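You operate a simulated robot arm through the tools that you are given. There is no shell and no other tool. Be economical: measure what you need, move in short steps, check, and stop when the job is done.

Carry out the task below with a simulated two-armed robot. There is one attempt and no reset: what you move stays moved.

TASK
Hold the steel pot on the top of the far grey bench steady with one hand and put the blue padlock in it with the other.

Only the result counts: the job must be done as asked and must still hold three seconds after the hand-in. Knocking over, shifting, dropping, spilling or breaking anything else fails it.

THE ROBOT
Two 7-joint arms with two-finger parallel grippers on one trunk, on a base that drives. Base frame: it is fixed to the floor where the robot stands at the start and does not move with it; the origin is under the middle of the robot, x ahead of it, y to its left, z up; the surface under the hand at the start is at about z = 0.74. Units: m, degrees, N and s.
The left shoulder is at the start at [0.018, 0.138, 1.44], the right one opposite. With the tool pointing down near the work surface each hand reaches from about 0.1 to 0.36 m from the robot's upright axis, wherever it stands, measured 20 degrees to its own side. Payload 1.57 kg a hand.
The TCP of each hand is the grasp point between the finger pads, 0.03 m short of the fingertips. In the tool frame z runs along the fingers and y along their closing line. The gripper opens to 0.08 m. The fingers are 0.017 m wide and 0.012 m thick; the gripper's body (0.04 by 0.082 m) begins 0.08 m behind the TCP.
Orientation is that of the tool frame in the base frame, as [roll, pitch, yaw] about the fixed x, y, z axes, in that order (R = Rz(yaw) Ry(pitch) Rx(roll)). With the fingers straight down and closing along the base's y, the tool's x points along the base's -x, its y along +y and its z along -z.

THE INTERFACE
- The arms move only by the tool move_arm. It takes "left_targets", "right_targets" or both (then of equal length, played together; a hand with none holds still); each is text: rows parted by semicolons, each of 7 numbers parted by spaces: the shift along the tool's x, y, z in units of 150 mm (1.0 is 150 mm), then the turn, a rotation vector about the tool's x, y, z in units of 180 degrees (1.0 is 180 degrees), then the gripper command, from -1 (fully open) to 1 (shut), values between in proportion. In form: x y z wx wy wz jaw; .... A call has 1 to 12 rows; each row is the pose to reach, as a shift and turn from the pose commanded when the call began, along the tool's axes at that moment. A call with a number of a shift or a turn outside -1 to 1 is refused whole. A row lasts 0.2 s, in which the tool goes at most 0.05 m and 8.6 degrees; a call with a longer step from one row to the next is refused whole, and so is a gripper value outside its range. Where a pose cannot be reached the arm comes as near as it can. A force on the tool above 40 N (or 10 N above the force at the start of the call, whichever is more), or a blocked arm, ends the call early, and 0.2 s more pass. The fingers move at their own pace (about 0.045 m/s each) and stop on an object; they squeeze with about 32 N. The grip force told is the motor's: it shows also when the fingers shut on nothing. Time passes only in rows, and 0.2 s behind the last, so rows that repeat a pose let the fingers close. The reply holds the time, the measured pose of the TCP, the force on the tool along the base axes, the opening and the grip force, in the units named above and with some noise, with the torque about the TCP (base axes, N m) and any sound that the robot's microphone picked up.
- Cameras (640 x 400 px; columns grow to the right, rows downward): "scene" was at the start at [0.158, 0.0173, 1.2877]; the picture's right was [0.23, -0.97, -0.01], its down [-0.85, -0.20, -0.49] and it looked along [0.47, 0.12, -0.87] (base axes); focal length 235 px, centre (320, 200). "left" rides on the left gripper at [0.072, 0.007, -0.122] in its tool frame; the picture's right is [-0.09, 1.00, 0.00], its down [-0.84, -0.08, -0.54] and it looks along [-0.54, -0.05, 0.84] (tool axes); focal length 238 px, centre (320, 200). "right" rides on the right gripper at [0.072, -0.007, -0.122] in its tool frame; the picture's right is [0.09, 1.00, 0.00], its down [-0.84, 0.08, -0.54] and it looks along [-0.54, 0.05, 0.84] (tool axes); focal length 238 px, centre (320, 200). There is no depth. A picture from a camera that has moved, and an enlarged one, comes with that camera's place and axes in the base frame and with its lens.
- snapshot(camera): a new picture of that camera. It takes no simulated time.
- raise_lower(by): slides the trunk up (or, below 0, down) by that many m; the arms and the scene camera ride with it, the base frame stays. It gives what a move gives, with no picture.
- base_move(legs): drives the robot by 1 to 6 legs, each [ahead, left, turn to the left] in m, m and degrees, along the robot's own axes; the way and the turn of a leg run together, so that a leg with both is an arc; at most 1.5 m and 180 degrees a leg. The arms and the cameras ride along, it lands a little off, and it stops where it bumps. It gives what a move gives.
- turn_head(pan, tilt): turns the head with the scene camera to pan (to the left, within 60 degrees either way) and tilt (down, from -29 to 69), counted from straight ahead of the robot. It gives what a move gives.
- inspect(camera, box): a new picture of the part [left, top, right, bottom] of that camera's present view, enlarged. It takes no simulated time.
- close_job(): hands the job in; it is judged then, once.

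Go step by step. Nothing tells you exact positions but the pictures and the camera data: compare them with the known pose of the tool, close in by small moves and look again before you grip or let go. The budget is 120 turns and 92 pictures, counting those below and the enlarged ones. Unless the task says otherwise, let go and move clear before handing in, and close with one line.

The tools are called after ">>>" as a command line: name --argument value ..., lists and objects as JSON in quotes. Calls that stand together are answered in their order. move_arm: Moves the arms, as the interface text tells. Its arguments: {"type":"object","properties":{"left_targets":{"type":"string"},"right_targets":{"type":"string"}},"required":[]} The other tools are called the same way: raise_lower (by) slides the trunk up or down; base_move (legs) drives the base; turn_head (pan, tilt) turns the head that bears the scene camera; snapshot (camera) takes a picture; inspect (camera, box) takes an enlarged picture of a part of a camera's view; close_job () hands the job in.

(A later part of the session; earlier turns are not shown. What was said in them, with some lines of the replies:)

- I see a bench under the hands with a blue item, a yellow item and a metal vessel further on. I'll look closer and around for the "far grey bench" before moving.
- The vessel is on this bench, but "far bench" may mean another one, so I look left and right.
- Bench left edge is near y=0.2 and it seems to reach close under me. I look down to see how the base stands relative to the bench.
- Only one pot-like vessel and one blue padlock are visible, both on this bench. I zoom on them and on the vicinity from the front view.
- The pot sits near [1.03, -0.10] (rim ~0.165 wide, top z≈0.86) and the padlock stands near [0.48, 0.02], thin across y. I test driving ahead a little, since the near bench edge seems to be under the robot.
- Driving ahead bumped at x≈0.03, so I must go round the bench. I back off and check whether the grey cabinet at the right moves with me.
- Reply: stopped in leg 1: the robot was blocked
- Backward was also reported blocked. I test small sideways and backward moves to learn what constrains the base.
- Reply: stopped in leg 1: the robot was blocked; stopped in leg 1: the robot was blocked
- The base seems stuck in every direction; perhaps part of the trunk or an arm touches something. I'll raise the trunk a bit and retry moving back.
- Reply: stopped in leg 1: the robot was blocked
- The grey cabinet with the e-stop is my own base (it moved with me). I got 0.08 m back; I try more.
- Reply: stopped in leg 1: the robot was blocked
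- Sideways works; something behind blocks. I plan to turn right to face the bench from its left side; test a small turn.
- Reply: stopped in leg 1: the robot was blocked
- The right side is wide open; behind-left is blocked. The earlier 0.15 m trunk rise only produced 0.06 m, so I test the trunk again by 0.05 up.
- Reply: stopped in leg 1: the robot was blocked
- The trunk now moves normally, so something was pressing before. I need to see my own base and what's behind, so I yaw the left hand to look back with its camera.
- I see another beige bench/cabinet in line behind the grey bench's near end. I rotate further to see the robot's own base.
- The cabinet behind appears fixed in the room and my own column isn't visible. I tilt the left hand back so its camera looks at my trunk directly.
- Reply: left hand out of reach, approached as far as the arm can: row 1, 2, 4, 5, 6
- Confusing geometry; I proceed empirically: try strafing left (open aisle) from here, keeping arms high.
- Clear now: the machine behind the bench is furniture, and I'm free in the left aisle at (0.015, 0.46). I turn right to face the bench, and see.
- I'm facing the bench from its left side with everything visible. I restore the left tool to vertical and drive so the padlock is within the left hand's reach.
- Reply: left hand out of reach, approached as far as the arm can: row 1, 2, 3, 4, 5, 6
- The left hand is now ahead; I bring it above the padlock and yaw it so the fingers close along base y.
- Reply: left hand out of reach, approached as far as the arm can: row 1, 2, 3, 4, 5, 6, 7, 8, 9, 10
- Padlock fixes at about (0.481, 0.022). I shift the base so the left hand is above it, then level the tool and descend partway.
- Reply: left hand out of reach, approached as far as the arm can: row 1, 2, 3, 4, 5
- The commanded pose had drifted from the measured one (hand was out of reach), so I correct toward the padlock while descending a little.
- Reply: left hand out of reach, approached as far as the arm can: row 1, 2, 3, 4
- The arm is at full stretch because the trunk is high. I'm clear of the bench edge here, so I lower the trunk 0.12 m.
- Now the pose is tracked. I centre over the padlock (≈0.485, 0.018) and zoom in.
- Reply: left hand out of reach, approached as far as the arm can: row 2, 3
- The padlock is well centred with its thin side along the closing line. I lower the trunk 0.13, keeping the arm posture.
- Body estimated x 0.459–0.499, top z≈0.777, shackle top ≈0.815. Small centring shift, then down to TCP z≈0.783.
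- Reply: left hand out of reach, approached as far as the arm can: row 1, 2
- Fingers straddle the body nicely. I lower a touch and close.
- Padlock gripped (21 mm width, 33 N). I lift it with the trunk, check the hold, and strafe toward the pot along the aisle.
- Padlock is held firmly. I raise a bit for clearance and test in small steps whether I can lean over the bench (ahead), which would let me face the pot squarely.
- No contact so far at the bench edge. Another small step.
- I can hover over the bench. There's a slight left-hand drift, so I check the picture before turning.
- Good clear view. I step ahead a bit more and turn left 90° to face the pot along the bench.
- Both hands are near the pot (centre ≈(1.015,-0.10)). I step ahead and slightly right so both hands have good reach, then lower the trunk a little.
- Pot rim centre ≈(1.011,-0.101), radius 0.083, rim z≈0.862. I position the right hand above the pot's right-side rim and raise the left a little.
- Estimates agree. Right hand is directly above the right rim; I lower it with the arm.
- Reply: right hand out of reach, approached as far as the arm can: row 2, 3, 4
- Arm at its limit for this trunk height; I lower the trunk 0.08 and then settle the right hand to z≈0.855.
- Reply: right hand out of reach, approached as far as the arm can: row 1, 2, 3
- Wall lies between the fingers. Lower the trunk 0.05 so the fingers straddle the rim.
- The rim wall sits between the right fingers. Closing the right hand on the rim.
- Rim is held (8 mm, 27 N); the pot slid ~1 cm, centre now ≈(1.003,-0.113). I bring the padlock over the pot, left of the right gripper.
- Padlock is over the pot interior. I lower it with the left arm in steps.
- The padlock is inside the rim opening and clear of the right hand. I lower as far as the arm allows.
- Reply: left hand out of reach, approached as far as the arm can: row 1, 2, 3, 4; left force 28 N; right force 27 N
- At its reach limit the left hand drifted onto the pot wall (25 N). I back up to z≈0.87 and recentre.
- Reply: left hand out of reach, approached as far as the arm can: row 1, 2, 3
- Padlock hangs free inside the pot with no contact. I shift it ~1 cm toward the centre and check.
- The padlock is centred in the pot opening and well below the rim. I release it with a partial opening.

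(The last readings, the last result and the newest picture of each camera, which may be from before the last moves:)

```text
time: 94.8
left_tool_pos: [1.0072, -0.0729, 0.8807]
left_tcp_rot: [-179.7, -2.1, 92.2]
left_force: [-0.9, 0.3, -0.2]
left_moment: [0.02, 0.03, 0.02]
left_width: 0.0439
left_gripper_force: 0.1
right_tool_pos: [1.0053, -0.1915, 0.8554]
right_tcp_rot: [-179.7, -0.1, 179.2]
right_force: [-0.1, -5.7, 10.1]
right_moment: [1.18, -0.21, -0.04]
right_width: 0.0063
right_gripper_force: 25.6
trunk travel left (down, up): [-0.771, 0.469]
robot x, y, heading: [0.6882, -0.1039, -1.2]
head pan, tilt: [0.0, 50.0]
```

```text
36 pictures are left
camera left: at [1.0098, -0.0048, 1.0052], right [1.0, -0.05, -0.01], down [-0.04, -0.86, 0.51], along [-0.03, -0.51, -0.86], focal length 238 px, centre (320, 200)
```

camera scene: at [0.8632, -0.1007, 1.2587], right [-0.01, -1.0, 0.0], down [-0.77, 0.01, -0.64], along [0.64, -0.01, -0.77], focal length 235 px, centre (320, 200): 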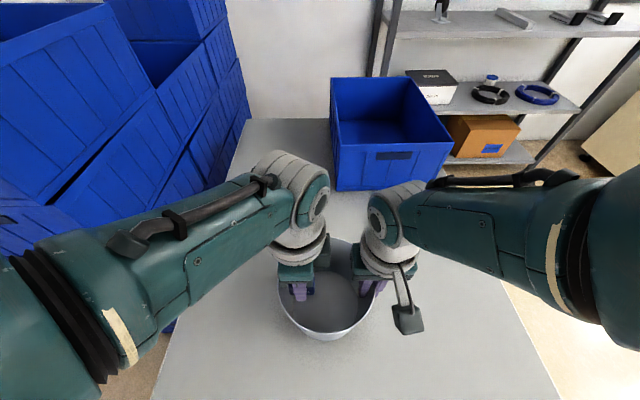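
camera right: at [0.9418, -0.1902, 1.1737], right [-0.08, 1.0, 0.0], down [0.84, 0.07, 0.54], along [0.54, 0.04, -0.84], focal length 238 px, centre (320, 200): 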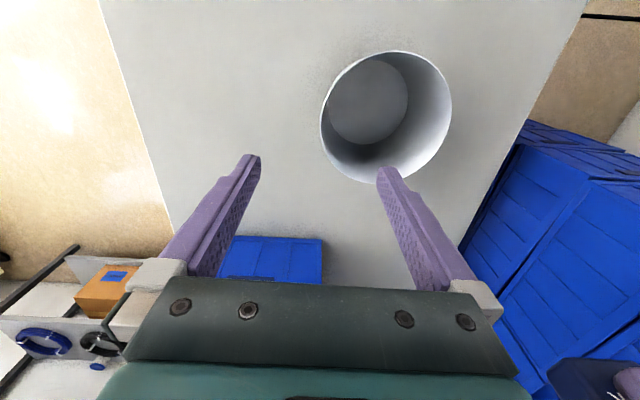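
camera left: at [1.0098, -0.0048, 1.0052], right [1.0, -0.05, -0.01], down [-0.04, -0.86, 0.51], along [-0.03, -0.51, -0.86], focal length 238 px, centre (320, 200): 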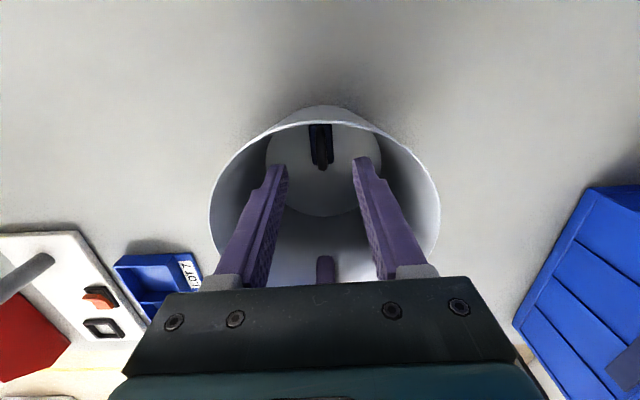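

The padlock lies on the pot floor. I raise the left hand straight out and away.

>>> move_arm --left_targets "0 0 -0.25 0 0 0 -0.1; 0 0 -0.5 0 0 0 -0.1; 0 0 -0.75 0 0 0 -0.1; 0 0 -0.99 0 0 0 -0.1; 0.25 0 -0.99 0 0 0 -0.1; 0.5 0 -0.99 0 0 0 -0.1; 0.5 0 -0.99 0 0 0 -0.1"

>>> snapshot --camera "left"

>>> inspect --camera "right" --box '[160, 50, 480, 250]'

```text
time: 96.6
left_tool_pos: [1.0682, 0.1307, 0.9998]
left_tcp_rot: [176.4, -17.1, 123.1]
left_force: [0.0, -1.0, 0.1]
left_moment: [0.02, 0.01, -0.03]
left_width: 0.0442
left_gripper_force: 0.0
left hand out of reach, approached as far as the arm can: row 1, 2, 3, 4, 5, 6
right_tool_pos: [1.0058, -0.1876, 0.854]
right_tcp_rot: [179.9, 0.0, 179.2]
right_force: [-0.7, 2.7, 4.2]
right_moment: [1.26, 0.27, -0.02]
right_width: 0.0059
right_gripper_force: 25.7
trunk travel left (down, up): [-0.771, 0.469]
robot x, y, heading: [0.6867, -0.0987, -0.9]
head pan, tilt: [0.0, 50.0]
stopped in row 7 (left hand): the arm was blocked; the commanded pose is now the measured one
```

```text
35 pictures are left
camera left: at [1.0471, 0.159, 1.137], right [0.89, 0.45, 0.03], down [0.43, -0.86, 0.27], along [0.15, -0.22, -0.96], focal length 238 px, centre (320, 200)
```

left: 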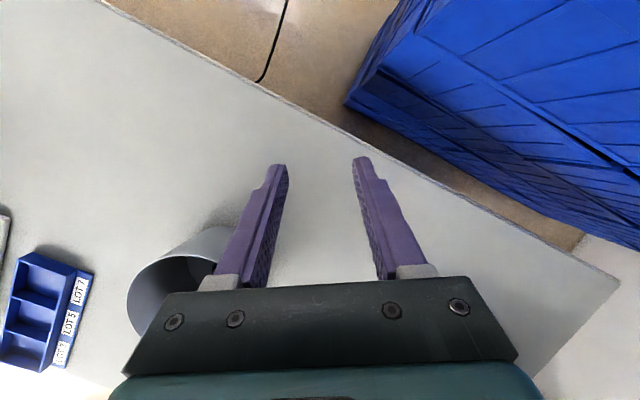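

```text
2.00 times, centred on (320, 150) of right
camera zoom: at [0.9344, -0.1931, 0.9772], right [-0.08, 1.0, 0.0], down [0.84, 0.06, 0.54], along [0.54, 0.04, -0.84], focal length 477 px, centre (320, 300)
```

zoom: 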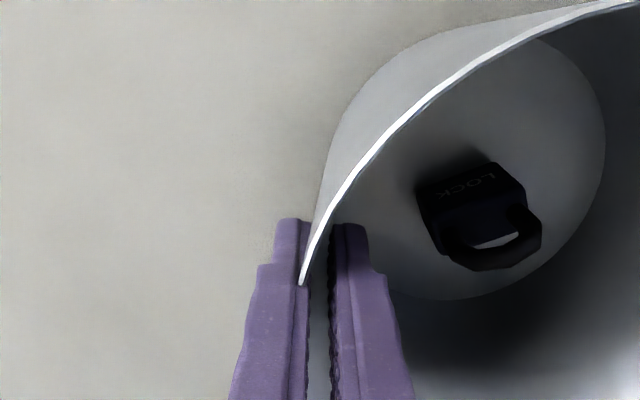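

The padlock is in the pot. The left arm reports being blocked, so I look at what it touches.

>>> turn_head --pan 0 --tilt 40

>>> snapshot --camera "scene"

```text
time: 97.3
left_tool_pos: [1.0675, 0.1311, 0.999]
left_tcp_rot: [176.5, -17.1, 123.1]
left_force: [-0.8, 0.1, 0.0]
left_moment: [0.05, 0.03, 0.0]
left_width: 0.044
left_gripper_force: 0.0
right_tool_pos: [1.0064, -0.1905, 0.855]
right_tcp_rot: [-179.9, -0.1, 179.2]
right_force: [-0.2, 3.4, 4.1]
right_moment: [1.24, 0.21, -0.09]
right_width: 0.0058
right_gripper_force: 25.4
trunk travel left (down, up): [-0.771, 0.469]
robot x, y, heading: [0.6876, -0.1002, -0.7]
head pan, tilt: [0.0, 40.0]
```

```text
33 pictures are left
camera scene: at [0.8707, -0.1004, 1.2727], right [-0.01, -1.0, 0.0], down [-0.64, 0.01, -0.77], along [0.77, -0.01, -0.64], focal length 235 px, centre (320, 200)
```

scene: 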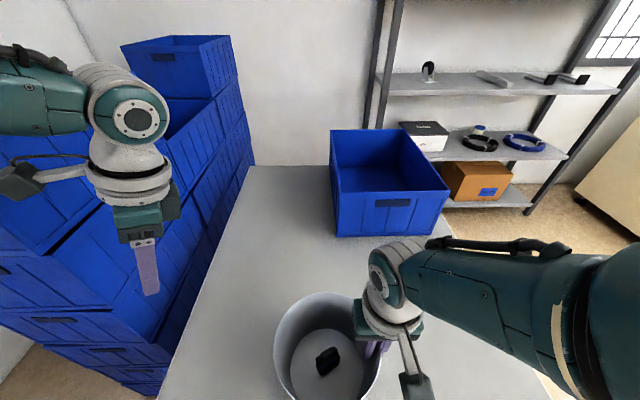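

The padlock is visible lying in the pot and crates look undisturbed. I open the right hand to let the pot settle.

>>> move_arm --right_targets "0 0 0 0 0 0 0.6; 0 0 0 0 0 0 0.2; 0 0 0 0 0 0 0.2; 0 0 0 0 0 0 0.2"

>>> inspect --camera "right" --box '[160, 50, 480, 250]'

```text
time: 98.3
left_tool_pos: [1.0671, 0.1311, 0.9985]
left_tcp_rot: [176.6, -17.0, 123.1]
left_force: [0.0, 0.5, -0.1]
left_moment: [0.0, -0.01, -0.01]
left_width: 0.044
left_gripper_force: 0.1
right_tool_pos: [1.0059, -0.1896, 0.8548]
right_tcp_rot: [-179.8, -0.2, 179.2]
right_force: [-0.1, 0.1, 0.7]
right_moment: [-0.01, 0.0, -0.02]
right_width: 0.0319
right_gripper_force: 0.1
trunk travel left (down, up): [-0.771, 0.469]
robot x, y, heading: [0.688, -0.0987, -0.6]
head pan, tilt: [0.0, 40.0]
```

```text
2.00 times, centred on (320, 150) of right
camera zoom: at [0.9341, -0.195, 0.977], right [-0.08, 1.0, 0.0], down [0.84, 0.07, 0.54], along [0.54, 0.04, -0.84], focal length 477 px, centre (320, 300)
```

zoom: 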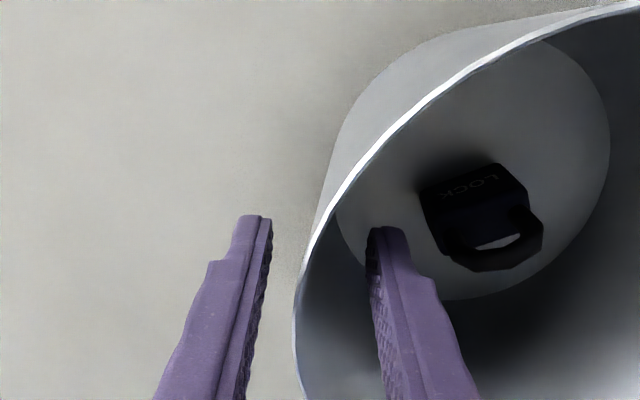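

Right hand is free of the pot wall. I raise the trunk to lift both hands straight up.

>>> raise_lower --by 0.15

>>> snapshot --camera "scene"

>>> snapshot --camera "right"

```text
time: 100.1
left_tool_pos: [1.0665, 0.1306, 1.1491]
left_tcp_rot: [176.5, -17.0, 123.1]
left_force: [0.4, -0.2, 1.0]
left_moment: [0.0, 0.03, 0.02]
left_width: 0.0439
left_gripper_force: 0.1
right_tool_pos: [1.0049, -0.1898, 1.0047]
right_tcp_rot: [-179.8, -0.1, 179.2]
right_force: [-0.2, 0.3, -0.2]
right_moment: [0.0, 0.01, 0.0]
right_width: 0.0322
right_gripper_force: 0.0
trunk travel left (down, up): [-0.921, 0.319]
robot x, y, heading: [0.687, -0.1036, -1.0]
head pan, tilt: [0.0, 40.0]
```

```text
31 pictures are left
camera scene: at [0.8705, -0.101, 1.4227], right [-0.01, -1.0, 0.0], down [-0.64, 0.01, -0.77], along [0.77, -0.01, -0.64], focal length 235 px, centre (320, 200)
```

scene: 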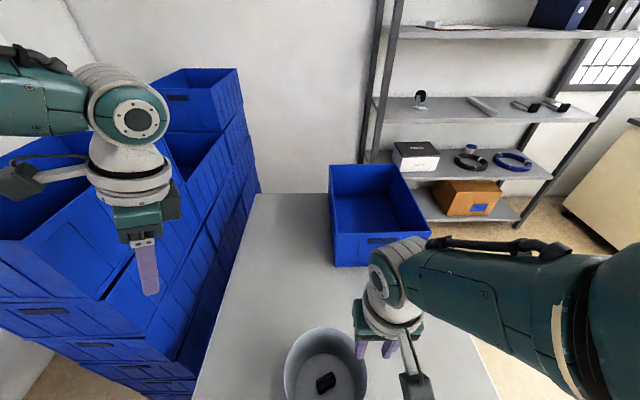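

```text
30 pictures are left
camera right: at [0.934, -0.195, 1.127], right [-0.08, 1.0, 0.0], down [0.84, 0.07, 0.54], along [0.54, 0.04, -0.84], focal length 238 px, centre (320, 200)
```

right: 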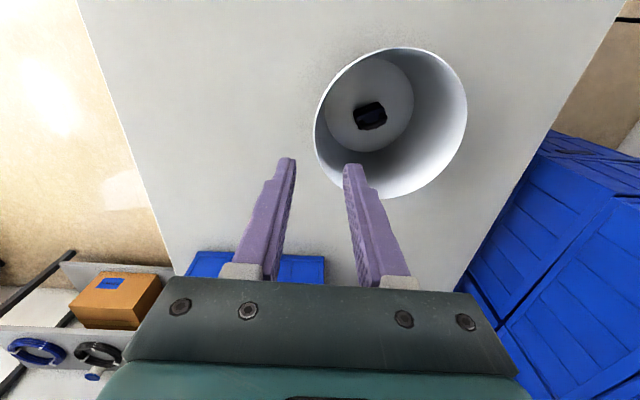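

The pot stands upright with the padlock on its floor, both hands are clear above it and nothing else looks disturbed. Handing in.

>>> close_job

```text
The job is handed in.
```

The blue padlock is in the steel pot. I held the rim with the right hand and released the padlock about 8–9 cm above the pot floor with the left. The pot slid roughly 1 cm when I gripped it, and for a moment the left hand pressed on its inside wall at about 25 N. In the last pictures the pot stands upright, both hands are clear of it, and nothing in view looks disturbed.
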